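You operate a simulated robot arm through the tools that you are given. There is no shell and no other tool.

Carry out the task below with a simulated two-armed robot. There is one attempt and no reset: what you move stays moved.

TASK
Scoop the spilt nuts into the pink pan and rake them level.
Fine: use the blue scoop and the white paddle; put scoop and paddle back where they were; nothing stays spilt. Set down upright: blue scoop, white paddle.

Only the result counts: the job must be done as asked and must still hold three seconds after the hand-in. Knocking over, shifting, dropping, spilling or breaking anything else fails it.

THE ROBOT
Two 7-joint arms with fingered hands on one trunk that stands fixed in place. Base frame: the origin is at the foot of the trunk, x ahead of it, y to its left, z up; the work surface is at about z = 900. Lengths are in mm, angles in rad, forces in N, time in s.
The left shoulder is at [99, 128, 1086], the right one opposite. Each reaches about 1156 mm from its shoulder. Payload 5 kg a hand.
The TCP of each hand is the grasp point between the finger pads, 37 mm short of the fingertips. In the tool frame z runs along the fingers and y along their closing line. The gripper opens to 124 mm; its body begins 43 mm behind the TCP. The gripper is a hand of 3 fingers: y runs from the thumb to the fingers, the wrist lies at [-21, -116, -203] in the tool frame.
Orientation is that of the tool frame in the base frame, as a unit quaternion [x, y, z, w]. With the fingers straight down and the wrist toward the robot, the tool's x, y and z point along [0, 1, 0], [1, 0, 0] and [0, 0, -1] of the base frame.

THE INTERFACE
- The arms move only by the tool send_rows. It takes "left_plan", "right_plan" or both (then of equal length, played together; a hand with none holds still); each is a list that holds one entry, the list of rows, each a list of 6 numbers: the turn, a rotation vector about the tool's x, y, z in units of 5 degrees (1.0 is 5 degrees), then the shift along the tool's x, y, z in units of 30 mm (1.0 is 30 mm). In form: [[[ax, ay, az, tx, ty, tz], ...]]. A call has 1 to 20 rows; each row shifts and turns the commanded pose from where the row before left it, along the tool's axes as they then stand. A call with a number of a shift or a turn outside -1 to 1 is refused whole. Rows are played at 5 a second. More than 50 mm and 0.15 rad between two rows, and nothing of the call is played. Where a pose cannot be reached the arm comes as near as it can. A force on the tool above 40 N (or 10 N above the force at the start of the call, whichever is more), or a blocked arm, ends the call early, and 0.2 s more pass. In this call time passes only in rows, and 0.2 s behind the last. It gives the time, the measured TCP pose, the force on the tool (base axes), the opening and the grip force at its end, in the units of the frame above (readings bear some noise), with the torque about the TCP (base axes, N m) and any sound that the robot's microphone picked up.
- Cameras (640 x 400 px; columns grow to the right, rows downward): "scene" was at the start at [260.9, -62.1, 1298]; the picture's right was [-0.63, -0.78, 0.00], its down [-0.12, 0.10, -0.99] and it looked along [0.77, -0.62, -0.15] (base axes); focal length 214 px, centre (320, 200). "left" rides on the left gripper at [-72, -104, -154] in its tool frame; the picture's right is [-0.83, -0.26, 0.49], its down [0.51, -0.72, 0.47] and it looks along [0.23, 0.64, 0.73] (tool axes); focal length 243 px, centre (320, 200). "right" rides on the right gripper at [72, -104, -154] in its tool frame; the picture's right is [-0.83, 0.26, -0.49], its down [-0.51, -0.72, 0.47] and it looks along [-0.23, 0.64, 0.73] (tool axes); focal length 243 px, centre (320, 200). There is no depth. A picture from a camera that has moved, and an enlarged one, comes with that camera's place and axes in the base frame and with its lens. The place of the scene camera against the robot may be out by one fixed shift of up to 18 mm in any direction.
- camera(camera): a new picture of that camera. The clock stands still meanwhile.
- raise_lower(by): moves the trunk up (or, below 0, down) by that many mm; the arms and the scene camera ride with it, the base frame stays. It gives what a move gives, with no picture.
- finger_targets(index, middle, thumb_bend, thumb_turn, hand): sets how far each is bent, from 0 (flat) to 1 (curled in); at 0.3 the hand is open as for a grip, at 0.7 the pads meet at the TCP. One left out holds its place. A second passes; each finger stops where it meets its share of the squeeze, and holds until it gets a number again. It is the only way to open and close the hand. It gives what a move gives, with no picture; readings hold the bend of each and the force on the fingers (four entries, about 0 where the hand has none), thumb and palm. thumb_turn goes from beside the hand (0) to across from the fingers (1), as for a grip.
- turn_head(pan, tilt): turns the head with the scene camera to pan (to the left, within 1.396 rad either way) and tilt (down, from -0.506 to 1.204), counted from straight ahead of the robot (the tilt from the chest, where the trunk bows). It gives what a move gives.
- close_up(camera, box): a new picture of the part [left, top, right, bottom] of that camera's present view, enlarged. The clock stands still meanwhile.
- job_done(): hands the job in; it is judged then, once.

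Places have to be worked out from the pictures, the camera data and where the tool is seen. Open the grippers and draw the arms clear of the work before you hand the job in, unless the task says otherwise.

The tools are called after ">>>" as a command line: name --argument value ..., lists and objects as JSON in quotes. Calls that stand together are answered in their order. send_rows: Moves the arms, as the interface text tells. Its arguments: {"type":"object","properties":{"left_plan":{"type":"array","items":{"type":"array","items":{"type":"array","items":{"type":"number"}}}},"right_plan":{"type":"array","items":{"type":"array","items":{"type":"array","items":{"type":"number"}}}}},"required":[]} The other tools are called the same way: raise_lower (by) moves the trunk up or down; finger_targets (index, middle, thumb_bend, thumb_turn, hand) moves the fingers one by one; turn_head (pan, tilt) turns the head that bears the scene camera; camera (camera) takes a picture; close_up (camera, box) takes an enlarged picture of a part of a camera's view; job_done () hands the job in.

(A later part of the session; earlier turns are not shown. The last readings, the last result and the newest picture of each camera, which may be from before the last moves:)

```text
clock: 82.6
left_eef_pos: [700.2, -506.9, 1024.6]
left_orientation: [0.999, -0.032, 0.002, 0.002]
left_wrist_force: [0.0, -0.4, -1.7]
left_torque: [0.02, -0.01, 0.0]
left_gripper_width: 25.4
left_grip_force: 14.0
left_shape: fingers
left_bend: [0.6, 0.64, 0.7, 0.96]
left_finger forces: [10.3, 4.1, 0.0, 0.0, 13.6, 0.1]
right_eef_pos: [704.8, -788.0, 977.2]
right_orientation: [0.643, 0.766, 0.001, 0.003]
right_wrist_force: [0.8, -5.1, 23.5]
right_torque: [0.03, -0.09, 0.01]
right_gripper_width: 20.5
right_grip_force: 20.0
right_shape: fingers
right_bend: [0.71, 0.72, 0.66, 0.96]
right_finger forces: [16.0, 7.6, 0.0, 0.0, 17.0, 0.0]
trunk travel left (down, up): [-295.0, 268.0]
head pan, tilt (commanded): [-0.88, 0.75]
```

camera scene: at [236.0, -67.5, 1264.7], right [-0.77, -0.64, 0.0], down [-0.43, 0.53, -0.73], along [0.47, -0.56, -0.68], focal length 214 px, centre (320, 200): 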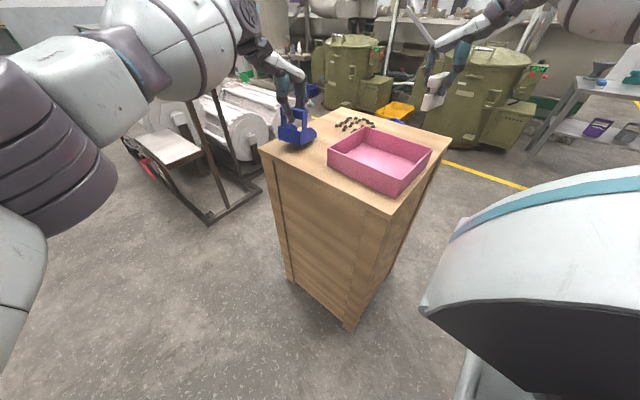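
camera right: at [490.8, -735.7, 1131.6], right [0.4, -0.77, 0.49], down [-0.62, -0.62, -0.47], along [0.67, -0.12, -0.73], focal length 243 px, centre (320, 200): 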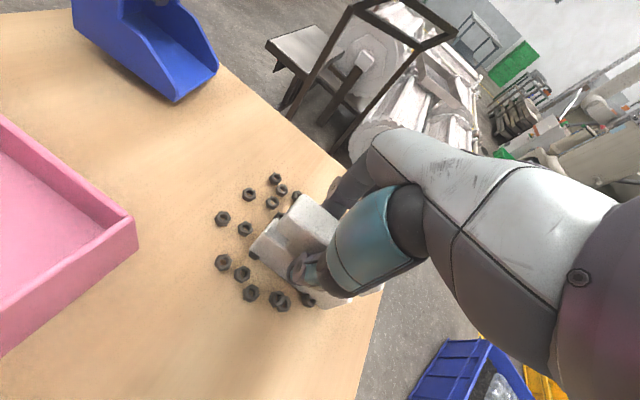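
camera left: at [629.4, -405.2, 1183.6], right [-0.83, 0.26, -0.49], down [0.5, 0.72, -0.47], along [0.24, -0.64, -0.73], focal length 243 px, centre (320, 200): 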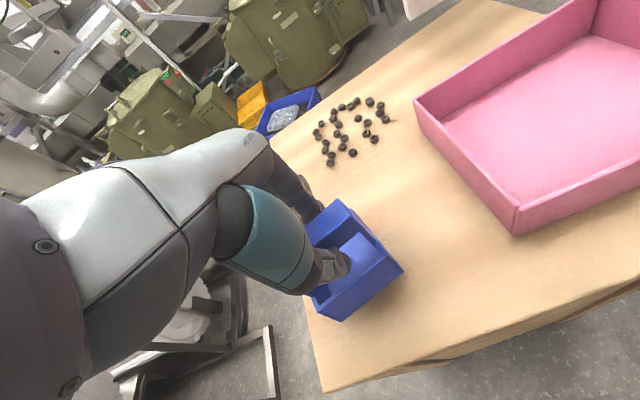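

Contact again at TCP z≈978, the same as at the other spot. I look closely at the blade bottom against the table now.

>>> close_up --camera "scene" --box '[330, 95, 365, 130]'

>>> close_up --camera "left" --box '[295, 110, 365, 180]'

>>> close_up --camera "right" --box '[200, 150, 400, 320]'

```text
11.43 times, centred on (348, 112) of scene
camera zoom: at [234.1, -66.0, 1265.2], right [-0.77, -0.64, 0.0], down [-0.43, 0.52, -0.73], along [0.47, -0.56, -0.68], focal length 2451 px, centre (6, 1200)
```

zoom: 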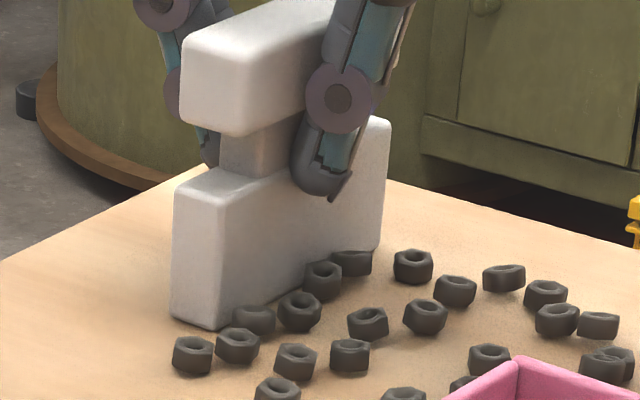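

```text
5.71 times, centred on (330, 145) of left
camera zoom: at [635.0, -398.8, 1176.2], right [-0.81, 0.31, -0.5], down [0.55, 0.68, -0.47], along [0.19, -0.66, -0.73], focal length 1386 px, centre (263, 514)
```

zoom: 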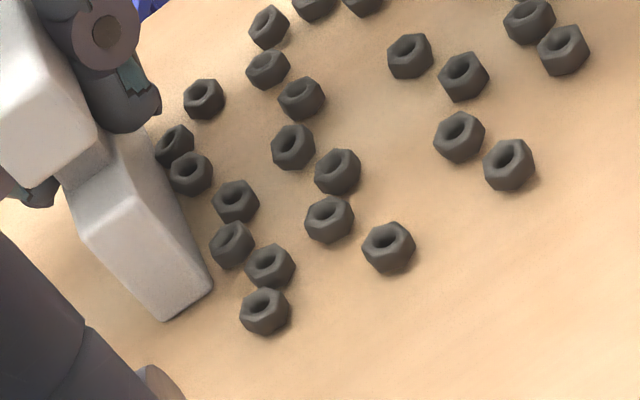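

```text
2.35 times, centred on (300, 235) of right
camera zoom: at [588.8, -735.6, 1130.2], right [0.4, -0.77, 0.5], down [-0.62, -0.63, -0.47], along [0.68, -0.12, -0.73], focal length 571 px, centre (367, 118)
```

zoom: 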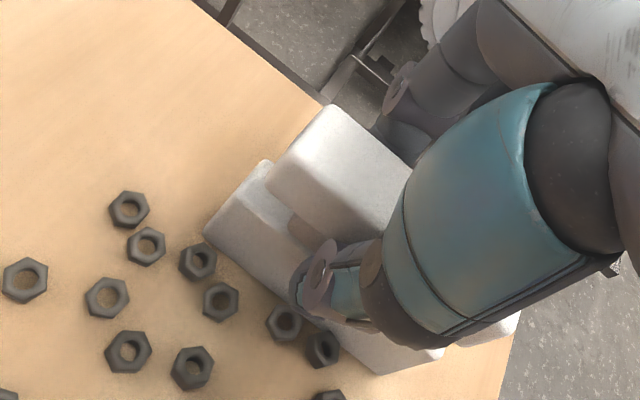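

The blade is truly on the table. To learn whether the nuts react to the paddle at all, I relieve the pressure and nudge −x by 36 mm into the right-hand nuts.

>>> send_rows --right_plan '[[[0, 0, 0, 0, 0, -0.17], [0, 0, 0, 0.07, -0.394, 0], [0, 0, 0, 0.07, -0.394, 0], [0, 0, 0, 0.07, -0.394, 0]]]'

>>> close_up --camera "left" --box '[295, 110, 365, 180]'

>>> close_up --camera "right" --box '[200, 150, 400, 320]'

```text
clock: 83.6
left_eef_pos: [701.2, -509.2, 1023.8]
left_orientation: [0.999, -0.032, 0.001, 0.002]
left_wrist_force: [0.3, 0.1, -0.1]
left_torque: [-0.01, -0.05, -0.02]
left_gripper_width: 25.2
left_grip_force: 13.8
left_shape: fingers
left_bend: [0.6, 0.64, 0.7, 0.96]
left_finger forces: [10.2, 4.2, 0.0, 0.0, 13.6, 0.0]
right_eef_pos: [669.9, -789.2, 977.0]
right_orientation: [0.642, 0.766, -0.001, 0.001]
right_wrist_force: [2.4, 0.6, 7.7]
right_torque: [0.04, -0.24, -0.02]
right_gripper_width: 20.7
right_grip_force: 15.7
right_shape: fingers
right_bend: [0.71, 0.72, 0.66, 0.96]
right_finger forces: [12.9, 5.2, 0.0, 0.0, 12.7, 0.1]
trunk travel left (down, up): [-295.0, 268.0]
head pan, tilt (commanded): [-0.88, 0.75]
```

```text
5.71 times, centred on (330, 145) of left
camera zoom: at [636.1, -399.4, 1175.2], right [-0.81, 0.31, -0.5], down [0.55, 0.69, -0.47], along [0.19, -0.66, -0.73], focal length 1386 px, centre (263, 514)
```

zoom: 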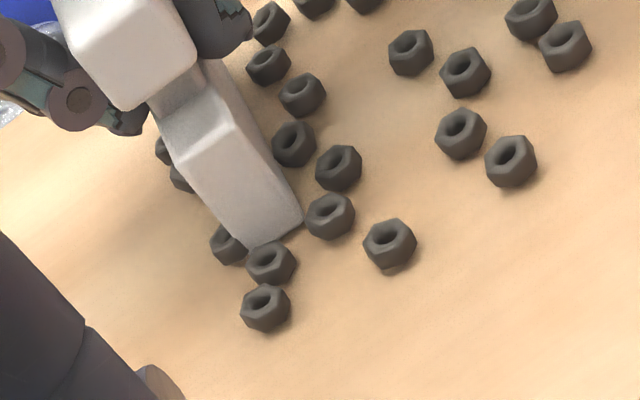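

```text
2.35 times, centred on (300, 235) of right
camera zoom: at [554.5, -735.7, 1131.6], right [0.4, -0.77, 0.49], down [-0.62, -0.63, -0.47], along [0.67, -0.12, -0.73], focal length 571 px, centre (367, 118)
```

zoom: 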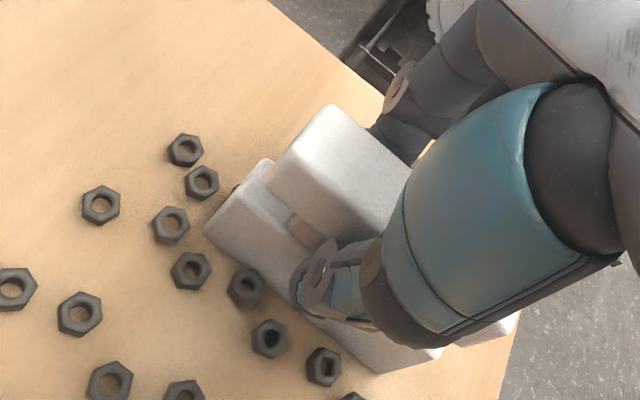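

The blade passes straight through the nuts without moving them, so the nuts respond only to the scoop, and the paddle is for levelling inside the pan. The right arm must do the scooping, so I lift the paddle and take it back toward its place.

>>> send_rows --right_plan '[[[0, 0, 0, 0, 0, -0.8], [0, 0, 0, 0, 0, -0.9], [0, 0, 0, 0, 0, -0.9], [0, 0, 0, -0.07, -0.98, -0.3], [0, 0, 0, -0.07, -0.98, 0], [0, 0, 0, -0.07, -0.98, 0], [0, 0, 0, -0.07, -0.98, 0], [0, 0, 0, -0.07, -0.98, 0], [0, 0, 0, -0.07, -0.98, 0], [0, 0, 0, -0.07, -0.98, 0], [0, 0, 0, -0.07, -0.98, 0], [0, 0, 0, -0.07, -0.98, 0]]]'

```text
clock: 86.2
left_eef_pos: [701.7, -509.7, 1022.9]
left_orientation: [0.999, -0.033, 0.0, 0.002]
left_wrist_force: [-0.9, -0.3, 0.0]
left_torque: [0.02, -0.05, -0.01]
left_gripper_width: 25.7
left_grip_force: 13.4
left_shape: fingers
left_bend: [0.6, 0.64, 0.7, 0.96]
left_finger forces: [10.3, 4.2, 0.0, 0.0, 13.5, 0.0]
right_eef_pos: [410.4, -854.4, 1063.8]
right_orientation: [0.642, 0.766, 0.001, -0.001]
right_wrist_force: [0.1, 0.6, -1.1]
right_torque: [-0.01, -0.03, -0.02]
right_gripper_width: 20.5
right_grip_force: 11.9
right_shape: fingers
right_bend: [0.71, 0.71, 0.66, 0.96]
right_finger forces: [8.2, 3.6, 0.0, 0.0, 11.7, 0.0]
trunk travel left (down, up): [-295.0, 268.0]
head pan, tilt (commanded): [-0.88, 0.75]
```

Now rotate back so the blade lies along x (hand wrist toward −y).

>>> send_rows --right_plan '[[[0, 0, -1, 0, 0, 0], [0, 0, -1, 0, 0, 0], [0, 0, -1, 0, 0, 0], [0, 0, -1, 0, 0, 0], [0, 0, -1, 0, 0, 0], [0, 0, -1, 0, 0, 0], [0, 0, -1, 0, 0, 0], [0, 0, -1, 0, 0, 0], [0, 0, -1, 0, 0, 0], [0, 0, -1, 0, 0, 0], [0, 0, -1, 0, 0, 0], [0, 0, -1, 0, 0, 0], [0, 0, -1, 0, 0, 0], [0, 0, -1, 0, 0, 0], [0, 0, -1, 0, 0, 0], [0, 0, -1, 0, 0, 0], [0, 0, -1, 0, 0, 0], [0, 0, -1, 0, 0, 0]]]'

>>> close_up --camera "scene" --box '[380, 40, 470, 150]'

```text
clock: 90.0
left_eef_pos: [702.6, -509.7, 1022.4]
left_orientation: [0.999, -0.032, 0.001, 0.003]
left_wrist_force: [-0.2, -0.1, -0.2]
left_torque: [-0.03, 0.0, 0.03]
left_gripper_width: 25.6
left_grip_force: 14.3
left_shape: fingers
left_bend: [0.6, 0.64, 0.7, 0.96]
left_finger forces: [10.2, 4.2, 0.0, 0.0, 13.5, 0.1]
right_eef_pos: [413.8, -853.9, 1063.7]
right_orientation: [0.174, 0.985, -0.001, 0.0]
right_wrist_force: [-0.7, 0.1, -0.6]
right_torque: [0.02, 0.02, 0.01]
right_gripper_width: 20.4
right_grip_force: 12.0
right_shape: fingers
right_bend: [0.71, 0.71, 0.66, 0.96]
right_finger forces: [8.3, 3.4, 0.1, 0.1, 11.5, 0.0]
right hand out of reach, approached as far as the arm can: row 13, 14, 15, 16, 17, 18
trunk travel left (down, up): [-295.0, 268.0]
head pan, tilt (commanded): [-0.88, 0.75]
```

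```text
3.64 times, centred on (425, 95) of scene
camera zoom: at [236.1, -67.7, 1264.6], right [-0.77, -0.64, 0.0], down [-0.43, 0.53, -0.73], along [0.47, -0.56, -0.68], focal length 780 px, centre (-62, 582)
```

zoom: 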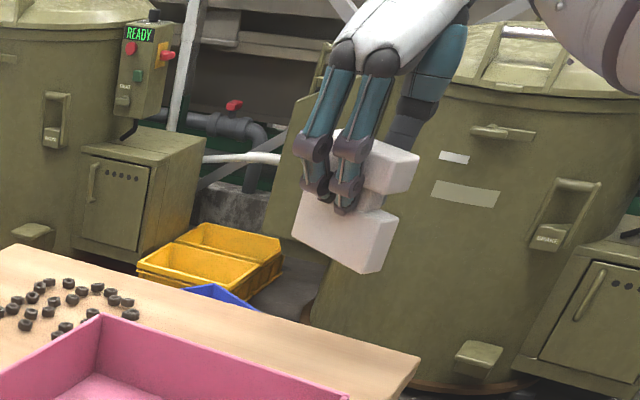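

The yaw stalled at w=250° there. I move closer in (y≈−824) and lower slightly, then continue rotating.

>>> send_rows --right_plan '[[[0, 0, 0, 0.328, 0.413, 0.333], [0, 0, 0, 0.328, 0.413, 0.333], [0, 0, -1, 0, 0, 0], [0, 0, -1, 0, 0, 0], [0, 0, -1, 0, 0, 0], [0, 0, -1, 0, 0, 0], [0, 0, -1, 0, 0, 0], [0, 0, -1, 0, 0, 0]]]'

```text
clock: 91.8
left_eef_pos: [702.3, -510.4, 1022.6]
left_orientation: [0.999, -0.032, 0.0, 0.002]
left_wrist_force: [0.0, 0.0, -0.9]
left_torque: [0.0, 0.02, 0.01]
left_gripper_width: 25.4
left_grip_force: 14.4
left_shape: fingers
left_bend: [0.6, 0.64, 0.7, 0.96]
left_finger forces: [10.3, 4.2, 0.0, 0.0, 13.4, 0.1]
right_eef_pos: [390.9, -775.3, 990.0]
right_orientation: [-0.086, 0.996, -0.001, 0.002]
right_wrist_force: [0.3, -0.2, -0.6]
right_torque: [0.0, -0.02, 0.05]
right_gripper_width: 20.5
right_grip_force: 11.0
right_shape: fingers
right_bend: [0.71, 0.71, 0.66, 0.96]
right_finger forces: [8.3, 3.4, 0.0, 0.0, 11.7, 0.0]
right hand out of reach, approached as far as the arm can: row 5, 6, 7, 8
trunk travel left (down, up): [-295.0, 268.0]
head pan, tilt (commanded): [-0.88, 0.75]
```

It reached w=280° but drifted to y=−775. I go back to w=270° (reachable at the original spot earlier) and move to (404,−828).

>>> send_rows --right_plan '[[[0, 0, 1, 0, 0, -0.5], [0, 0, 1, 0, 0, -0.3], [0, 0, 0, -0.144, -0.589, -0.1], [0, 0, 0, -0.144, -0.589, 0], [0, 0, 0, -0.144, -0.589, 0]]]'

>>> close_up --camera "scene" --box '[396, 96, 452, 150]'

```text
clock: 93.0
left_eef_pos: [701.7, -511.4, 1021.3]
left_orientation: [0.999, -0.033, 0.0, 0.002]
left_wrist_force: [0.3, -1.0, -1.5]
left_torque: [0.01, -0.01, 0.03]
left_gripper_width: 25.6
left_grip_force: 14.1
left_shape: fingers
left_bend: [0.6, 0.64, 0.7, 0.96]
left_finger forces: [10.3, 4.2, 0.0, 0.0, 13.6, 0.0]
right_eef_pos: [394.1, -815.5, 1004.8]
right_orientation: [0.002, 1.0, -0.001, 0.001]
right_wrist_force: [0.2, -0.5, -0.3]
right_torque: [0.0, -0.02, 0.0]
right_gripper_width: 20.2
right_grip_force: 11.7
right_shape: fingers
right_bend: [0.71, 0.71, 0.66, 0.96]
right_finger forces: [8.4, 3.3, 0.0, 0.0, 11.7, 0.0]
right hand out of reach, approached as far as the arm can: row 4, 5
trunk travel left (down, up): [-295.0, 268.0]
head pan, tilt (commanded): [-0.88, 0.75]
```

```text
7.41 times, centred on (424, 123) of scene
camera zoom: at [236.4, -68.2, 1264.5], right [-0.77, -0.64, 0.0], down [-0.43, 0.53, -0.73], along [0.47, -0.56, -0.68], focal length 1589 px, centre (-450, 770)
```

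zoom: 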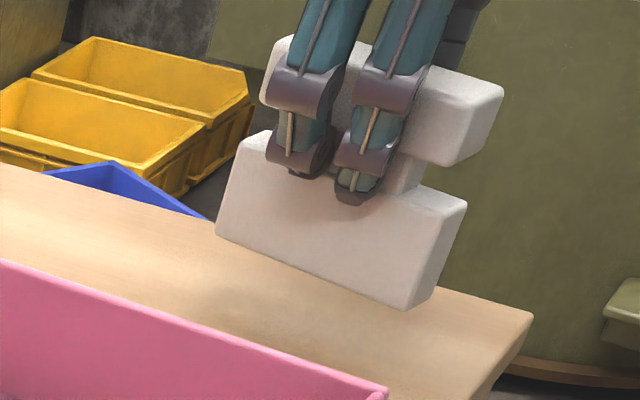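

It's close enough for a temporary stand (upright, within ~1 cm). I lower it to the table here.

>>> send_rows --right_plan '[[[0, 0, 0, 0, 0, 0.4], [0, 0, 0, 0, 0, 0.3], [0, 0, 0, 0, 0, 0.15], [0, 0, 0, 0, 0, 0.07]]]'

>>> close_up --camera "scene" --box '[396, 96, 452, 150]'

```text
clock: 94.0
left_eef_pos: [701.0, -510.2, 1022.1]
left_orientation: [0.999, -0.032, 0.001, 0.003]
left_wrist_force: [0.0, -1.2, -0.8]
left_torque: [0.01, 0.0, -0.01]
left_gripper_width: 25.5
left_grip_force: 14.0
left_shape: fingers
left_bend: [0.6, 0.64, 0.7, 0.96]
left_finger forces: [10.3, 4.2, 0.0, 0.0, 13.6, 0.1]
right_eef_pos: [393.8, -813.1, 978.8]
right_orientation: [0.0, 1.0, 0.0, 0.001]
right_wrist_force: [1.1, -2.6, 8.5]
right_torque: [-0.09, -0.01, -0.01]
right_gripper_width: 20.2
right_grip_force: 14.3
right_shape: fingers
right_bend: [0.71, 0.71, 0.66, 0.96]
right_finger forces: [9.8, 3.5, 0.0, 0.0, 15.4, 0.1]
trunk travel left (down, up): [-295.0, 268.0]
head pan, tilt (commanded): [-0.88, 0.75]
```

```text
7.41 times, centred on (424, 123) of scene
camera zoom: at [235.7, -66.9, 1264.8], right [-0.77, -0.64, 0.0], down [-0.43, 0.53, -0.73], along [0.47, -0.56, -0.68], focal length 1589 px, centre (-450, 770)
```

zoom: 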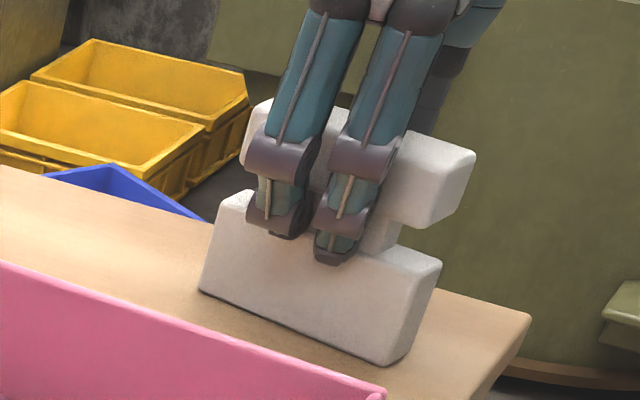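

Contact at 8.5 N. I release the paddle gently and rise clear.

>>> finger_targets --hand "right" --index 0.62 --middle 0.62 --thumb_bend 0.6

>>> finger_targets --hand "right" --index 0.3 --middle 0.3 --thumb_bend 0.3

>>> close_up --camera "scene" --box '[396, 96, 452, 150]'

>>> send_rows --right_plan '[[[0, 0, 0, 0, 0, -0.4], [0, 0, 0, 0, 0, -0.8], [0, 0, 0, 0, 0, -0.9], [0, 0, 0, 0, 0, -0.9], [0, 0, 0, 0, 0, -0.9], [0, 0, 0, 0, 0, -0.9], [0, 0, 0, 0, 0, -0.9]]]'

>>> close_up --camera "scene" --box '[396, 96, 452, 150]'

```text
clock: 95.0
left_eef_pos: [702.2, -510.5, 1022.2]
left_orientation: [0.999, -0.032, 0.0, 0.002]
left_wrist_force: [-0.4, 0.4, 0.0]
left_torque: [-0.04, -0.03, 0.0]
left_gripper_width: 25.3
left_grip_force: 13.7
left_shape: fingers
left_bend: [0.6, 0.64, 0.7, 0.96]
left_finger forces: [10.4, 4.1, 0.0, 0.0, 13.5, 0.0]
right_eef_pos: [392.2, -812.7, 977.3]
right_orientation: [0.0, 1.0, 0.0, 0.0]
right_wrist_force: [0.6, 0.3, 0.0]
right_torque: [-0.03, 0.02, -0.01]
right_gripper_width: 33.4
right_grip_force: 0.1
right_shape: fingers
right_bend: [0.62, 0.62, 0.6, 0.97]
right_finger forces: [0.0, 0.0, 0.1, 0.0, 0.2, 0.1]
trunk travel left (down, up): [-295.0, 268.0]
head pan, tilt (commanded): [-0.88, 0.75]
```

```text
clock: 96.0
left_eef_pos: [701.9, -510.6, 1021.5]
left_orientation: [0.999, -0.032, 0.0, 0.002]
left_wrist_force: [-0.1, -0.2, -0.8]
left_torque: [0.0, 0.02, 0.01]
left_gripper_width: 25.3
left_grip_force: 13.5
left_shape: fingers
left_bend: [0.6, 0.64, 0.7, 0.96]
left_finger forces: [10.3, 4.2, 0.1, 0.0, 13.5, 0.0]
right_eef_pos: [393.5, -813.0, 976.7]
right_orientation: [0.0, 1.0, 0.0, 0.0]
right_wrist_force: [-0.5, -0.8, 0.6]
right_torque: [0.01, 0.0, 0.02]
right_gripper_width: 128.1
right_grip_force: 0.1
right_shape: fingers
right_bend: [0.3, 0.3, 0.3, 0.97]
right_finger forces: [0.1, 0.0, 0.0, 0.0, 0.1, 0.0]
trunk travel left (down, up): [-295.0, 268.0]
head pan, tilt (commanded): [-0.88, 0.75]
```

```text
7.41 times, centred on (424, 123) of scene
camera zoom: at [236.1, -67.8, 1264.6], right [-0.77, -0.64, 0.0], down [-0.43, 0.53, -0.73], along [0.47, -0.56, -0.68], focal length 1589 px, centre (-450, 770)
```

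zoom: 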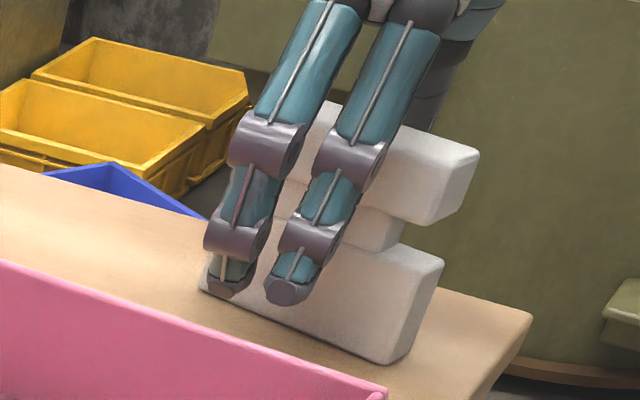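

```text
clock: 97.6
left_eef_pos: [701.2, -511.2, 1023.1]
left_orientation: [0.999, -0.032, 0.0, 0.003]
left_wrist_force: [0.7, -0.2, -0.6]
left_torque: [0.01, -0.04, 0.0]
left_gripper_width: 25.4
left_grip_force: 14.5
left_shape: fingers
left_bend: [0.6, 0.64, 0.7, 0.96]
left_finger forces: [10.2, 4.2, 0.0, 0.0, 13.5, 0.0]
right_eef_pos: [385.4, -743.1, 1067.9]
right_orientation: [0.001, 1.0, -0.001, 0.002]
right_wrist_force: [0.2, 0.7, -0.1]
right_torque: [-0.05, 0.03, 0.0]
right_gripper_width: 128.4
right_grip_force: 0.1
right_shape: fingers
right_bend: [0.3, 0.3, 0.3, 0.97]
right_finger forces: [0.0, 0.0, 0.1, 0.0, 0.0, 0.0]
right hand out of reach, approached as far as the arm can: row 2, 3, 4, 5, 6, 7
trunk travel left (down, up): [-295.0, 268.0]
head pan, tilt (commanded): [-0.88, 0.75]
```

```text
7.41 times, centred on (424, 123) of scene
camera zoom: at [235.8, -67.3, 1264.7], right [-0.77, -0.64, 0.0], down [-0.43, 0.53, -0.73], along [0.47, -0.56, -0.68], focal length 1589 px, centre (-450, 770)
```

zoom: 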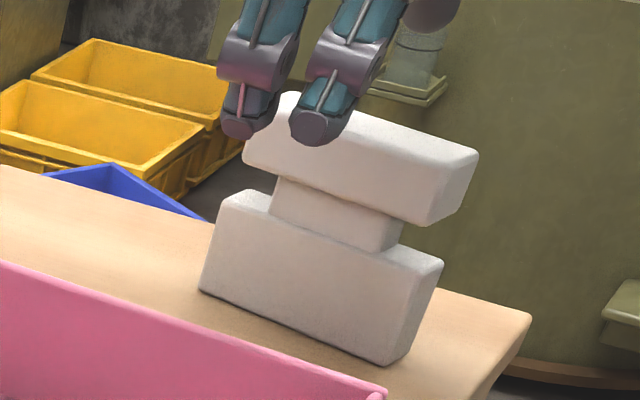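

The paddle stands upright ~10 mm from its original place, but the right arm's elbow got into an awkward configuration. I rotate it back to the default orientation and raise it.

>>> send_rows --right_plan '[[[0, 0, 1, 0, 0, -0.2], [0, 0, 1, 0, 0, -0.2], [0, 0, 1, 0, 0, -0.2], [0, 0, 1, 0, 0, -0.2], [0, 0, 1, 0, 0, -0.2], [0, 0, 1, 0, 0, -0.2], [0, 0, 1, 0, 0, -0.2], [0, 0, 1, 0, 0, -0.2], [0, 0, 1, 0, 0, -0.2], [0, 0, 1, 0, 0, -0.2], [0, 0, 1, 0, 0, -0.2], [0, 0, 1, 0, 0, -0.2], [0, 0, 1, 0, 0, -0.2], [0, 0, 1, 0, 0, -0.2], [0, 0, 1, 0, 0, -0.2], [0, 0, 1, 0, 0, -0.2], [0, 0, 1, 0, 0, -0.2], [0, 0, 1, 0, 0, -0.2]]]'

>>> camera --camera "scene"

```text
clock: 101.4
left_eef_pos: [700.9, -509.3, 1022.8]
left_orientation: [0.999, -0.032, 0.0, 0.004]
left_wrist_force: [-0.3, -0.6, -1.1]
left_torque: [-0.01, 0.01, 0.01]
left_gripper_width: 25.4
left_grip_force: 14.0
left_shape: fingers
left_bend: [0.6, 0.64, 0.7, 0.96]
left_finger forces: [10.2, 4.2, 0.0, 0.0, 13.5, 0.0]
right_eef_pos: [385.5, -742.5, 1176.5]
right_orientation: [0.707, 0.707, 0.0, 0.0]
right_wrist_force: [0.0, 0.0, -0.2]
right_torque: [0.0, 0.01, -0.01]
right_gripper_width: 128.2
right_grip_force: 0.0
right_shape: fingers
right_bend: [0.3, 0.3, 0.3, 0.97]
right_finger forces: [0.0, 0.0, 0.0, 0.0, 0.1, 0.1]
trunk travel left (down, up): [-295.0, 268.0]
head pan, tilt (commanded): [-0.88, 0.75]
```

```text
taken
camera scene: at [236.0, -67.5, 1264.6], right [-0.77, -0.64, 0.0], down [-0.43, 0.53, -0.73], along [0.47, -0.56, -0.68], focal length 214 px, centre (320, 200)
```

scene: 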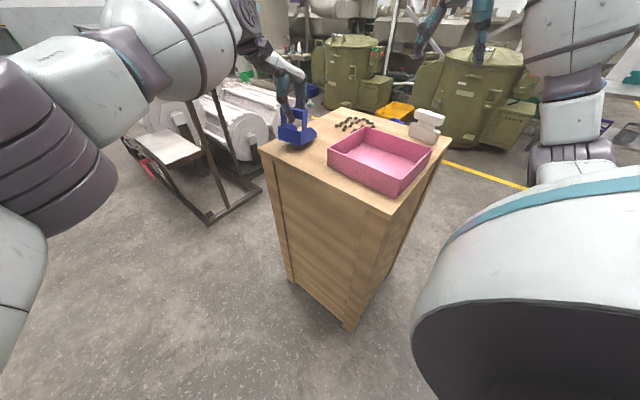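

The right arm is back in its normal configuration. Now the left hand sets the scoop down: level it (6° pitch) and lower to contact.

>>> send_rows --left_plan '[[[-0.6, 0, 0, 0, 0, 0.15], [-0.6, 0, 0, 0, 0, 0.15], [0, 0, 0, 0, 0, 0.12], [0, 0, 0, 0, 0, 0.1]]]'

>>> close_up --camera "scene" --box '[270, 90, 334, 160]'

```text
clock: 102.4
left_eef_pos: [702.5, -510.5, 1005.8]
left_orientation: [0.998, -0.032, 0.0, 0.054]
left_wrist_force: [1.4, 0.6, -1.4]
left_torque: [-0.02, 0.0, -0.02]
left_gripper_width: 25.6
left_grip_force: 14.2
left_shape: fingers
left_bend: [0.6, 0.64, 0.7, 0.96]
left_finger forces: [10.3, 4.0, 0.1, 0.0, 13.5, 0.1]
right_eef_pos: [385.7, -743.5, 1175.6]
right_orientation: [0.707, 0.707, 0.0, -0.001]
right_wrist_force: [-0.1, 0.2, 0.4]
right_torque: [0.0, 0.02, -0.03]
right_gripper_width: 128.7
right_grip_force: 0.2
right_shape: fingers
right_bend: [0.3, 0.3, 0.3, 0.97]
right_finger forces: [0.1, 0.0, 0.1, 0.0, 0.0, 0.0]
trunk travel left (down, up): [-295.0, 268.0]
head pan, tilt (commanded): [-0.88, 0.75]
```

```text
5.71 times, centred on (302, 125) of scene
camera zoom: at [236.5, -67.6, 1264.5], right [-0.77, -0.64, 0.0], down [-0.43, 0.53, -0.73], along [0.47, -0.56, -0.68], focal length 1226 px, centre (423, 629)
```

zoom: 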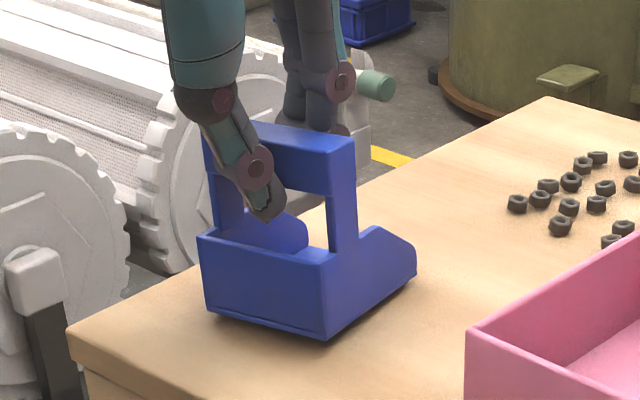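

Just above the table; I lower a few mm more until contact.

>>> send_rows --left_plan '[[[0, 0, 0, 0, 0, 0.1], [0, 0, 0, 0, 0, 0.1]]]'

>>> close_up --camera "scene" --box '[270, 90, 334, 160]'

```text
clock: 103.0
left_eef_pos: [701.2, -512.2, 1001.8]
left_orientation: [0.998, -0.033, -0.001, 0.055]
left_wrist_force: [-0.4, 0.3, 0.7]
left_torque: [-0.05, -0.05, -0.04]
left_gripper_width: 25.4
left_grip_force: 13.5
left_shape: fingers
left_bend: [0.6, 0.64, 0.69, 0.96]
left_finger forces: [9.4, 3.9, 0.0, 0.0, 13.8, 0.0]
right_eef_pos: [384.9, -743.5, 1176.3]
right_orientation: [0.707, 0.707, 0.001, 0.0]
right_wrist_force: [-0.7, -0.5, 0.2]
right_torque: [0.03, 0.0, -0.02]
right_gripper_width: 128.6
right_grip_force: 0.1
right_shape: fingers
right_bend: [0.3, 0.3, 0.3, 0.97]
right_finger forces: [0.0, 0.0, 0.0, 0.0, 0.0, 0.0]
trunk travel left (down, up): [-295.0, 268.0]
head pan, tilt (commanded): [-0.88, 0.75]
```

```text
5.71 times, centred on (302, 125) of scene
camera zoom: at [235.9, -67.7, 1264.7], right [-0.77, -0.64, 0.0], down [-0.43, 0.53, -0.73], along [0.47, -0.56, -0.68], focal length 1226 px, centre (423, 629)
```

zoom: 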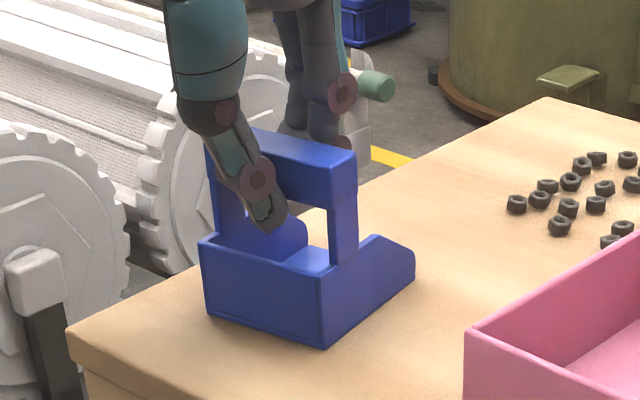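

The scoop is touching down. I release gently and retract the left hand upward.

>>> finger_targets --hand "left" --index 0.57 --middle 0.59 --thumb_bend 0.64

>>> finger_targets --hand "left" --index 0.35 --middle 0.35 --thumb_bend 0.35

>>> send_rows --left_plan '[[[0, 0, 0, 0, 0, -0.5], [0, 0, 0, 0, 0, -0.9], [0, 0, 0, 0, -0.2, -0.9], [0, 0, 0, 0, -0.3, -0.9], [0, 0, 0, 0, -0.5, -0.9], [0, 0, 0, 0, -0.9, -0.5], [0, 0, 0, 0, -0.9, -0.5], [0, 0, 0, 0, -0.9, -0.5], [0, 0, 0, 0, -0.9, -0.5], [0, 0, 0, 0, -0.9, -0.5]]]'

>>> close_up --camera "scene" --box '[270, 90, 334, 160]'

```text
clock: 104.0
left_eef_pos: [700.7, -511.6, 1000.3]
left_orientation: [0.998, -0.031, -0.002, 0.055]
left_wrist_force: [-0.4, 0.7, 0.5]
left_torque: [0.04, -0.02, -0.02]
left_gripper_width: 36.3
left_grip_force: 0.2
left_shape: fingers
left_bend: [0.56, 0.59, 0.64, 0.97]
left_finger forces: [0.1, 0.1, 0.0, 0.1, 0.1, 0.1]
right_eef_pos: [385.0, -742.7, 1176.0]
right_orientation: [0.707, 0.707, 0.001, 0.0]
right_wrist_force: [-0.2, 0.4, 0.9]
right_torque: [-0.01, -0.02, 0.0]
right_gripper_width: 128.4
right_grip_force: 0.1
right_shape: fingers
right_bend: [0.3, 0.3, 0.3, 0.97]
right_finger forces: [0.0, 0.0, 0.0, 0.0, 0.0, 0.0]
trunk travel left (down, up): [-295.0, 268.0]
head pan, tilt (commanded): [-0.88, 0.75]
```

```text
clock: 105.0
left_eef_pos: [702.1, -513.0, 1000.6]
left_orientation: [0.998, -0.032, -0.001, 0.055]
left_wrist_force: [-0.6, -0.3, -0.2]
left_torque: [-0.01, 0.04, 0.01]
left_gripper_width: 113.1
left_grip_force: 0.1
left_shape: fingers
left_bend: [0.35, 0.35, 0.35, 0.97]
left_finger forces: [0.1, 0.1, 0.0, 0.0, 0.1, 0.0]
right_eef_pos: [385.2, -743.1, 1175.5]
right_orientation: [0.707, 0.707, 0.0, 0.0]
right_wrist_force: [0.4, 1.3, 0.6]
right_torque: [0.01, -0.03, 0.02]
right_gripper_width: 128.6
right_grip_force: 0.1
right_shape: fingers
right_bend: [0.3, 0.3, 0.3, 0.97]
right_finger forces: [0.1, 0.0, 0.0, 0.1, 0.1, 0.0]
trunk travel left (down, up): [-295.0, 268.0]
head pan, tilt (commanded): [-0.88, 0.75]
```

```text
clock: 107.2
left_eef_pos: [711.5, -325.0, 1179.8]
left_orientation: [0.998, -0.032, -0.001, 0.056]
left_wrist_force: [0.8, 0.2, -0.6]
left_torque: [-0.03, -0.01, 0.01]
left_gripper_width: 113.6
left_grip_force: 0.0
left_shape: fingers
left_bend: [0.35, 0.35, 0.35, 0.97]
left_finger forces: [0.0, 0.0, 0.0, 0.0, 0.0, 0.1]
right_eef_pos: [386.0, -742.2, 1176.9]
right_orientation: [0.707, 0.708, -0.001, 0.001]
right_wrist_force: [0.1, -0.2, -0.7]
right_torque: [-0.06, 0.02, 0.0]
right_gripper_width: 128.6
right_grip_force: 0.1
right_shape: fingers
right_bend: [0.3, 0.3, 0.3, 0.97]
right_finger forces: [0.0, 0.0, 0.0, 0.0, 0.0, 0.1]
trunk travel left (down, up): [-295.0, 268.0]
head pan, tilt (commanded): [-0.88, 0.75]
```

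```text
5.71 times, centred on (302, 125) of scene
camera zoom: at [235.9, -66.8, 1264.7], right [-0.77, -0.64, 0.0], down [-0.43, 0.53, -0.73], along [0.47, -0.56, -0.68], focal length 1226 px, centre (423, 629)
```

zoom: 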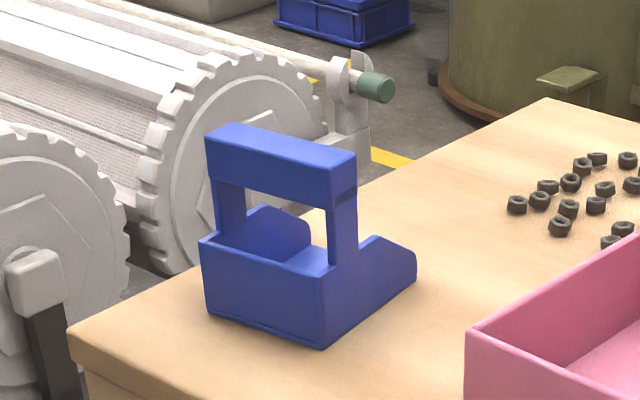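

Scoop is standing flat. I move the left arm well away and meanwhile rotate the right hand to wrist-toward-+y (w=90°), its natural direction for this area.

>>> send_rows --left_plan '[[[0, 0, 0, -0.2, -0.9, -0.2], [0, 0, 0, -0.2, -0.9, -0.2], [0, 0, 0, -0.2, -0.9, -0.2], [0, 0, 0, -0.2, -0.9, -0.2], [0, 0, 0, -0.2, -0.9, -0.2], [0, 0, 0, -0.2, -0.9, -0.2], [0, 0, 0, -0.2, -0.9, -0.2], [0, 0, 0, 0, -0.9, 0], [0, 0, 0, 0, -0.9, 0], [0, 0, 0, 0, -0.9, 0], [0, 0, 0, 0, 0, 0], [0, 0, 0, 0, 0, 0], [0, 0, 0, 0, 0, 0], [0, 0, 0, 0, 0, 0], [0, 0, 0, 0, 0, 0], [0, 0, 0, 0, 0, 0], [0, 0, 0, 0, 0, 0], [0, 0, 0, 0, 0, 0]]]' --right_plan '[[[0, 0, 1, 0, 0, 0], [0, 0, 1, 0, 0, 0], [0, 0, 1, 0, 0, 0], [0, 0, 1, 0, 0, 0], [0, 0, 1, 0, 0, 0], [0, 0, 1, 0, 0, 0], [0, 0, 1, 0, 0, 0], [0, 0, 1, 0, 0, 0], [0, 0, 1, 0, 0, 0], [0, 0, 1, 0, 0, 0], [0, 0, 1, 0, 0, 0], [0, 0, 1, 0, 0, 0], [0, 0, 1, 0, 0, 0], [0, 0, 1, 0, 0, 0], [0, 0, 1, 0, 0, 0], [0, 0, 1, 0, 0, 0], [0, 0, 1, 0, 0, 0], [0, 0, 1, 0, 0, 0]]]'

>>> camera --camera "scene"

```text
clock: 111.0
left_eef_pos: [688.2, -52.6, 1191.8]
left_orientation: [0.998, -0.032, -0.001, 0.054]
left_wrist_force: [-0.2, 0.8, 0.5]
left_torque: [0.03, 0.02, 0.04]
left_gripper_width: 113.7
left_grip_force: 0.0
left_shape: fingers
left_bend: [0.35, 0.35, 0.35, 0.97]
left_finger forces: [0.0, 0.0, 0.1, 0.0, 0.0, 0.0]
right_eef_pos: [375.9, -757.7, 1157.7]
right_orientation: [1.0, 0.002, 0.004, -0.001]
right_wrist_force: [1.0, -0.6, 0.1]
right_torque: [0.02, 0.02, -0.02]
right_gripper_width: 128.8
right_grip_force: 0.1
right_shape: fingers
right_bend: [0.3, 0.3, 0.3, 0.97]
right_finger forces: [0.1, 0.1, 0.0, 0.1, 0.1, 0.1]
right hand out of reach, approached as far as the arm can: row 17, 18
trunk travel left (down, up): [-295.0, 268.0]
head pan, tilt (commanded): [-0.88, 0.75]
```

```text
taken
camera scene: at [235.9, -68.4, 1264.6], right [-0.77, -0.64, 0.0], down [-0.43, 0.53, -0.73], along [0.47, -0.56, -0.68], focal length 214 px, centre (320, 200)
```

scene: 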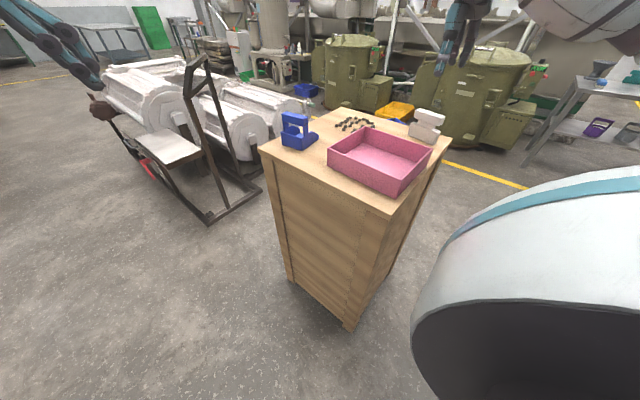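

Right hand reached w=90°. I move it over toward the nuts' near side to test reach in this orientation.

>>> send_rows --right_plan '[[[0, 0, 0, 0.904, -0.289, 0.1], [0, 0, 0, 0.904, -0.289, 0.1], [0, 0, 0, 0.904, -0.289, 0.1], [0, 0, 0, 0.904, -0.289, 0.1], [0, 0, 0, 0.904, -0.289, 0.1], [0, 0, 0, 0.904, -0.289, 0.1], [0, 0, 0, 0.904, -0.289, 0.1], [0, 0, 0, 0.904, -0.289, 0.1], [0, 0, 0, 0.904, -0.289, 0.1]]]'

>>> camera --camera "right"

```text
clock: 113.0
left_eef_pos: [688.1, -51.8, 1190.9]
left_orientation: [0.998, -0.032, -0.002, 0.055]
left_wrist_force: [-0.2, -0.8, 0.2]
left_torque: [0.02, 0.0, 0.01]
left_gripper_width: 113.7
left_grip_force: 0.1
left_shape: fingers
left_bend: [0.35, 0.35, 0.35, 0.97]
left_finger forces: [0.1, 0.1, 0.0, 0.0, 0.1, 0.0]
right_eef_pos: [494.4, -738.1, 1095.7]
right_orientation: [1.0, 0.001, 0.002, 0.0]
right_wrist_force: [0.3, -0.4, 0.0]
right_torque: [-0.01, -0.01, -0.02]
right_gripper_width: 128.5
right_grip_force: 0.0
right_shape: fingers
right_bend: [0.3, 0.3, 0.3, 0.97]
right_finger forces: [0.1, 0.0, 0.1, 0.1, 0.0, 0.0]
right hand out of reach, approached as far as the arm can: row 1, 2, 3, 4, 5, 6, 7, 8, 9
trunk travel left (down, up): [-295.0, 268.0]
head pan, tilt (commanded): [-0.88, 0.75]
```

```text
taken
camera right: at [566.0, -634.1, 1249.9], right [-0.83, -0.26, 0.49], down [-0.51, 0.72, -0.47], along [-0.23, -0.64, -0.73], focal length 243 px, centre (320, 200)
```

right: 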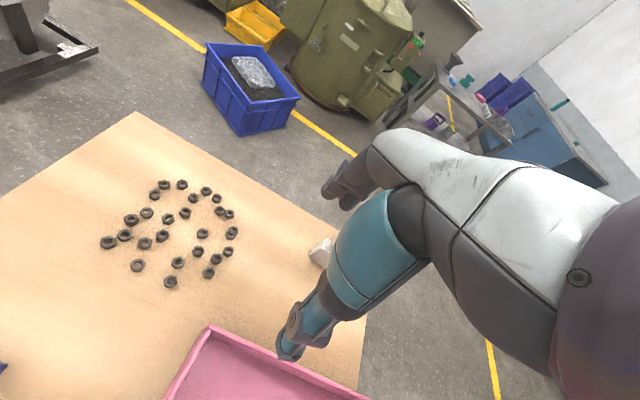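

w=90° is poorly reachable for the right arm, while w=180…270° works. With the scoop gripped from its mouth side I can then turn it to face −x and dump naturally forward. I rotate back to w=180° and test that dump pose over the pan.

>>> send_rows --right_plan '[[[0, 0, -1, 0, 0, -0.15], [0, 0, -1, 0, 0, -0.15], [0, 0, -1, 0, 0, -0.15], [0, 0, -1, 0, 0, -0.15], [0, 0, -1, 0, 0, -0.15], [0, 0, -1, 0, 0, -0.15], [0, 0, -1, 0, 0, -0.15], [0, 0, -1, 0, 0, -0.15], [0, 0, -1, 0, 0, -0.15], [0, 0, -1, 0, 0, -0.15], [0, 0, -1, 0, 0, -0.15], [0, 0, -1, 0, 0, -0.15], [0, 0, -1, 0, 0, -0.15], [0, 0, -1, 0, 0, -0.15], [0, 0, -1, 0, 0, -0.15], [0, 0, -1, 0, 0, -0.15], [0, 0, -1, 0, 0, -0.15], [0, 0, -1, 0, 0, -0.15]]]'

>>> send_rows --right_plan '[[[0, 0, 0, 0.7, -0.4, 0], [0, 0, 0, 0.7, -0.4, 0], [0, 0, 0, 0.7, -0.4, 0], [0, 0, 0, 0.7, -0.4, 0], [0, 0, 0, 0.7, -0.4, 0], [0, 0, 0, 0.7, -0.4, 0], [0, 0, 0, 0.7, -0.4, 0], [0, 0, 0, 0.7, -0.4, 0], [-1, 0, 0, 0, 0, 0], [-1, 0, 0, 0, 0, 0], [-1, 0, 0, 0, 0, 0], [-1, 0, 0, 0, 0, 0], [-1, 0, 0, 0, 0, 0], [-1, 0, 0, 0, 0, 0], [-1, 0, 0, 0, 0, 0], [-1, 0, 0, 0, 0, 0], [-1, 0, 0, 0, 0, 0], [-1, 0, 0, 0, 0, 0], [-1, 0, 0, 0, 0, 0], [-1, 0, 0, 0, 0, 0]]]'

>>> camera --camera "scene"

```text
clock: 116.8
left_eef_pos: [690.2, -51.2, 1191.8]
left_orientation: [0.998, -0.032, -0.001, 0.055]
left_wrist_force: [-0.6, -0.6, 0.3]
left_torque: [0.0, -0.04, 0.01]
left_gripper_width: 113.5
left_grip_force: 0.1
left_shape: fingers
left_bend: [0.35, 0.35, 0.35, 0.97]
left_finger forces: [0.1, 0.0, 0.0, 0.0, 0.0, 0.1]
right_eef_pos: [493.5, -738.5, 1177.2]
right_orientation: [0.707, 0.707, 0.0, -0.001]
right_wrist_force: [0.2, 0.7, -0.4]
right_torque: [-0.02, 0.01, -0.02]
right_gripper_width: 128.5
right_grip_force: 0.0
right_shape: fingers
right_bend: [0.3, 0.3, 0.3, 0.97]
right_finger forces: [0.0, 0.1, 0.0, 0.1, 0.0, 0.0]
trunk travel left (down, up): [-295.0, 268.0]
head pan, tilt (commanded): [-0.88, 0.75]
```

```text
clock: 121.0
left_eef_pos: [689.4, -51.9, 1191.0]
left_orientation: [0.998, -0.032, 0.0, 0.055]
left_wrist_force: [-0.6, -0.6, 0.2]
left_torque: [-0.02, 0.0, -0.02]
left_gripper_width: 113.6
left_grip_force: 0.1
left_shape: fingers
left_bend: [0.35, 0.35, 0.35, 0.97]
left_finger forces: [0.1, 0.1, 0.0, 0.0, 0.0, 0.0]
right_eef_pos: [397.5, -570.1, 1177.3]
right_orientation: [0.612, 0.612, 0.354, 0.354]
right_wrist_force: [0.0, -0.9, 0.6]
right_torque: [0.0, 0.0, 0.04]
right_gripper_width: 128.8
right_grip_force: 0.1
right_shape: fingers
right_bend: [0.3, 0.3, 0.3, 0.97]
right_finger forces: [0.0, 0.0, 0.0, 0.0, 0.1, 0.0]
trunk travel left (down, up): [-295.0, 268.0]
head pan, tilt (commanded): [-0.88, 0.75]
```

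```text
taken
camera scene: at [236.1, -67.8, 1264.6], right [-0.77, -0.64, 0.0], down [-0.43, 0.53, -0.73], along [0.47, -0.56, -0.68], focal length 214 px, centre (320, 200)
```

scene: 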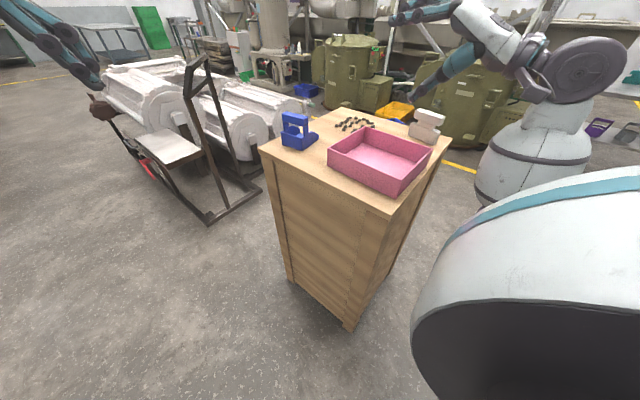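

The 60° forward dump is fully reachable for the right arm over the pan. I undo the tilt, move near the scoop at height, and yaw toward w=280° to match the scoop's present direction.

>>> send_rows --right_plan '[[[1, 0, 0, 0, 0, 0], [1, 0, 0, 0, 0, 0], [1, 0, 0, 0, 0, 0], [1, 0, 0, 0, 0, 0], [1, 0, 0, 0, 0, 0], [1, 0, 0, 0, 0, 0], [1, 0, 0, 0, 0, 0], [1, 0, 0, 0, 0, 0], [1, 0, 0, 0, 0, 0], [1, 0, 0, 0, 0, 0], [1, 0, 0, 0, 0, 0], [1, 0, 0, 0, 0, 0], [0, 0, 0, -0.12, 0.95, 0], [0, 0, 0, -0.12, 0.95, 0], [0, 0, 0, -0.12, 0.95, 0], [0, 0, 0, -0.12, 0.95, 0], [0, 0, 0, -0.12, 0.95, 0], [0, 0, 0, -0.12, 0.95, 0], [0, 0, 0, -0.12, 0.95, 0], [0, 0, 0, -0.12, 0.95, 0]]]'

>>> send_rows --right_plan '[[[0, 0, -1, 0, 0, 0], [0, 0, -1, 0, 0, 0], [0, 0, -1, 0, 0, 0], [0, 0, -1, 0, 0, 0], [0, 0, -1, 0, 0, 0], [0, 0, -1, 0, 0, 0], [0, 0, -1, 0, 0, 0], [0, 0, -1, 0, 0, 0], [0, 0, -1, 0, 0, 0], [0, 0, -1, 0, 0, 0], [0, 0, -1, 0, 0, 0], [0, 0, -1, 0, 0, 0], [0, 0, -1, 0, 0, 0], [0, 0, -1, 0, 0, 0], [0, 0, -1, 0, 0, 0], [0, 0, -1, 0, 0, 0], [0, 0, -1, 0, 0, 0], [0, 0, -1, 0, 0, 0], [0, 0, -1, 0, 0, 0], [0, 0, -1, 0, 0, 0]]]'

>>> camera --camera "scene"

>>> camera --camera "right"

```text
clock: 125.2
left_eef_pos: [689.7, -52.1, 1191.7]
left_orientation: [0.998, -0.031, -0.002, 0.055]
left_wrist_force: [0.0, 0.1, -0.5]
left_torque: [-0.01, 0.02, 0.0]
left_gripper_width: 113.5
left_grip_force: 0.0
left_shape: fingers
left_bend: [0.35, 0.35, 0.35, 0.97]
left_finger forces: [0.1, 0.0, 0.0, 0.0, 0.0, 0.0]
right_eef_pos: [626.4, -597.9, 1176.7]
right_orientation: [0.707, 0.707, -0.001, -0.001]
right_wrist_force: [-0.3, 0.3, -0.5]
right_torque: [0.05, 0.02, 0.0]
right_gripper_width: 128.5
right_grip_force: 0.1
right_shape: fingers
right_bend: [0.3, 0.3, 0.3, 0.97]
right_finger forces: [0.1, 0.0, 0.0, 0.1, 0.0, 0.0]
trunk travel left (down, up): [-295.0, 268.0]
head pan, tilt (commanded): [-0.88, 0.75]
```

```text
clock: 129.4
left_eef_pos: [689.6, -51.2, 1190.2]
left_orientation: [0.998, -0.032, -0.001, 0.055]
left_wrist_force: [0.4, -0.1, 0.9]
left_torque: [-0.04, 0.0, 0.02]
left_gripper_width: 113.6
left_grip_force: 0.0
left_shape: fingers
left_bend: [0.35, 0.35, 0.35, 0.97]
left_finger forces: [0.1, 0.0, 0.1, 0.1, 0.1, 0.0]
right_eef_pos: [625.6, -598.7, 1177.5]
right_orientation: [-0.087, 0.996, 0.0, 0.0]
right_wrist_force: [0.7, -0.4, 0.3]
right_torque: [0.03, 0.01, 0.0]
right_gripper_width: 128.4
right_grip_force: 0.1
right_shape: fingers
right_bend: [0.3, 0.3, 0.3, 0.97]
right_finger forces: [0.1, 0.1, 0.1, 0.1, 0.0, 0.0]
trunk travel left (down, up): [-295.0, 268.0]
head pan, tilt (commanded): [-0.88, 0.75]
```

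```text
taken
camera scene: at [236.5, -67.6, 1264.5], right [-0.77, -0.64, 0.0], down [-0.43, 0.53, -0.73], along [0.47, -0.56, -0.68], focal length 214 px, centre (320, 200)
```

scene: 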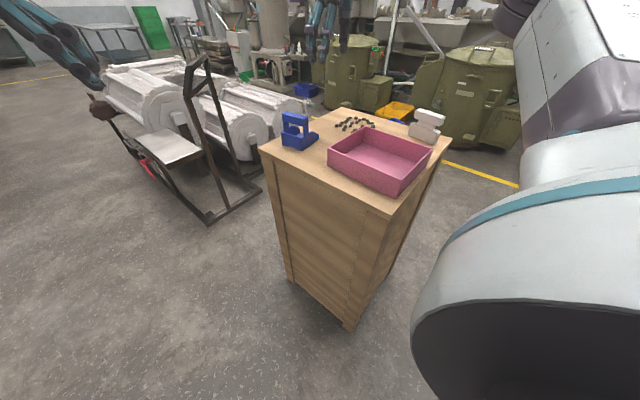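

```text
taken
camera right: at [573.1, -714.6, 1330.8], right [0.77, 0.4, 0.49], down [0.63, -0.62, -0.47], along [0.12, 0.67, -0.73], focal length 243 px, centre (320, 200)
```

right: 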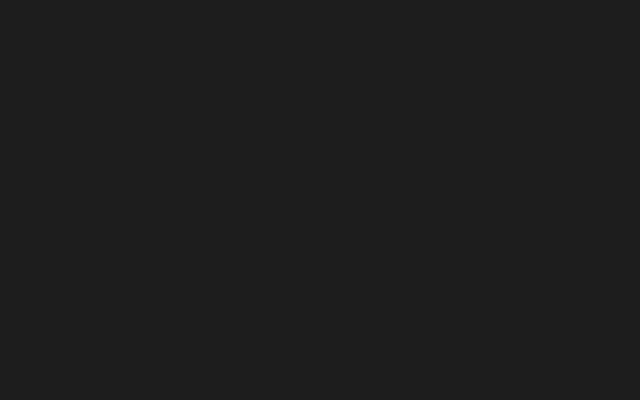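

Right hand is at w=280° above the area (its own camera is blocked by the forearm there, so I use the scene and left cameras). I move above the scoop bar at about (698,−510).

>>> send_rows --right_plan '[[[0, 0, 0, -0.579, 0.499, 0.78], [0, 0, 0, -0.579, 0.499, 0.78], [0, 0, 0, -0.579, 0.499, 0.78], [0, 0, 0, -0.579, 0.499, 0.78], [0, 0, 0, -0.579, 0.499, 0.78]]]'

>>> close_up --camera "scene" --box '[262, 60, 342, 160]'

>>> camera --camera "left"

```text
clock: 130.6
left_eef_pos: [689.7, -50.7, 1189.7]
left_orientation: [0.998, -0.032, -0.002, 0.055]
left_wrist_force: [0.1, 0.3, -0.4]
left_torque: [-0.01, 0.02, 0.03]
left_gripper_width: 113.7
left_grip_force: 0.1
left_shape: fingers
left_bend: [0.35, 0.35, 0.35, 0.97]
left_finger forces: [0.0, 0.1, 0.0, 0.0, 0.1, 0.0]
right_eef_pos: [700.7, -508.7, 1060.4]
right_orientation: [-0.087, 0.996, 0.0, 0.0]
right_wrist_force: [1.1, 0.8, 0.6]
right_torque: [0.03, 0.02, 0.02]
right_gripper_width: 128.3
right_grip_force: 0.1
right_shape: fingers
right_bend: [0.3, 0.3, 0.3, 0.97]
right_finger forces: [0.0, 0.1, 0.0, 0.0, 0.0, 0.0]
trunk travel left (down, up): [-295.0, 268.0]
head pan, tilt (commanded): [-0.88, 0.75]
```

```text
4.00 times, centred on (302, 110) of scene
camera zoom: at [237.0, -67.7, 1264.4], right [-0.77, -0.64, 0.0], down [-0.43, 0.53, -0.73], along [0.47, -0.56, -0.68], focal length 858 px, centre (392, 560)
```

zoom: 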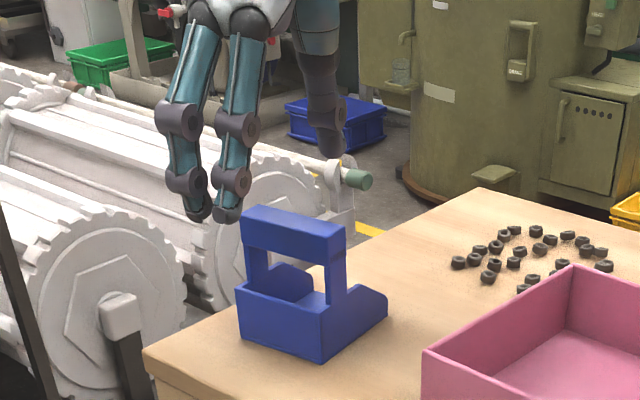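

```text
taken
camera left: at [626.1, 73.4, 1331.3], right [-0.82, 0.26, -0.52], down [0.55, 0.63, -0.55], along [0.19, -0.73, -0.66], focal length 243 px, centre (320, 200)
```

left: 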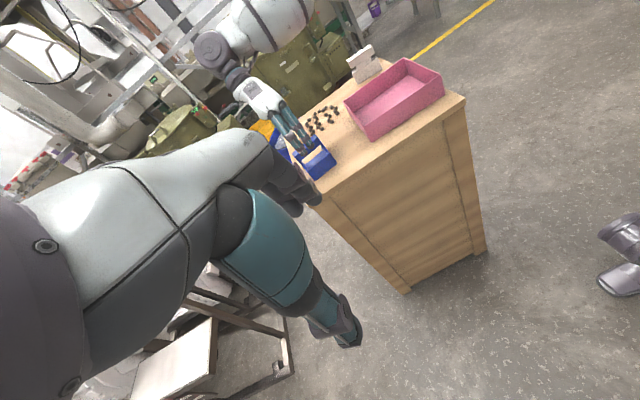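

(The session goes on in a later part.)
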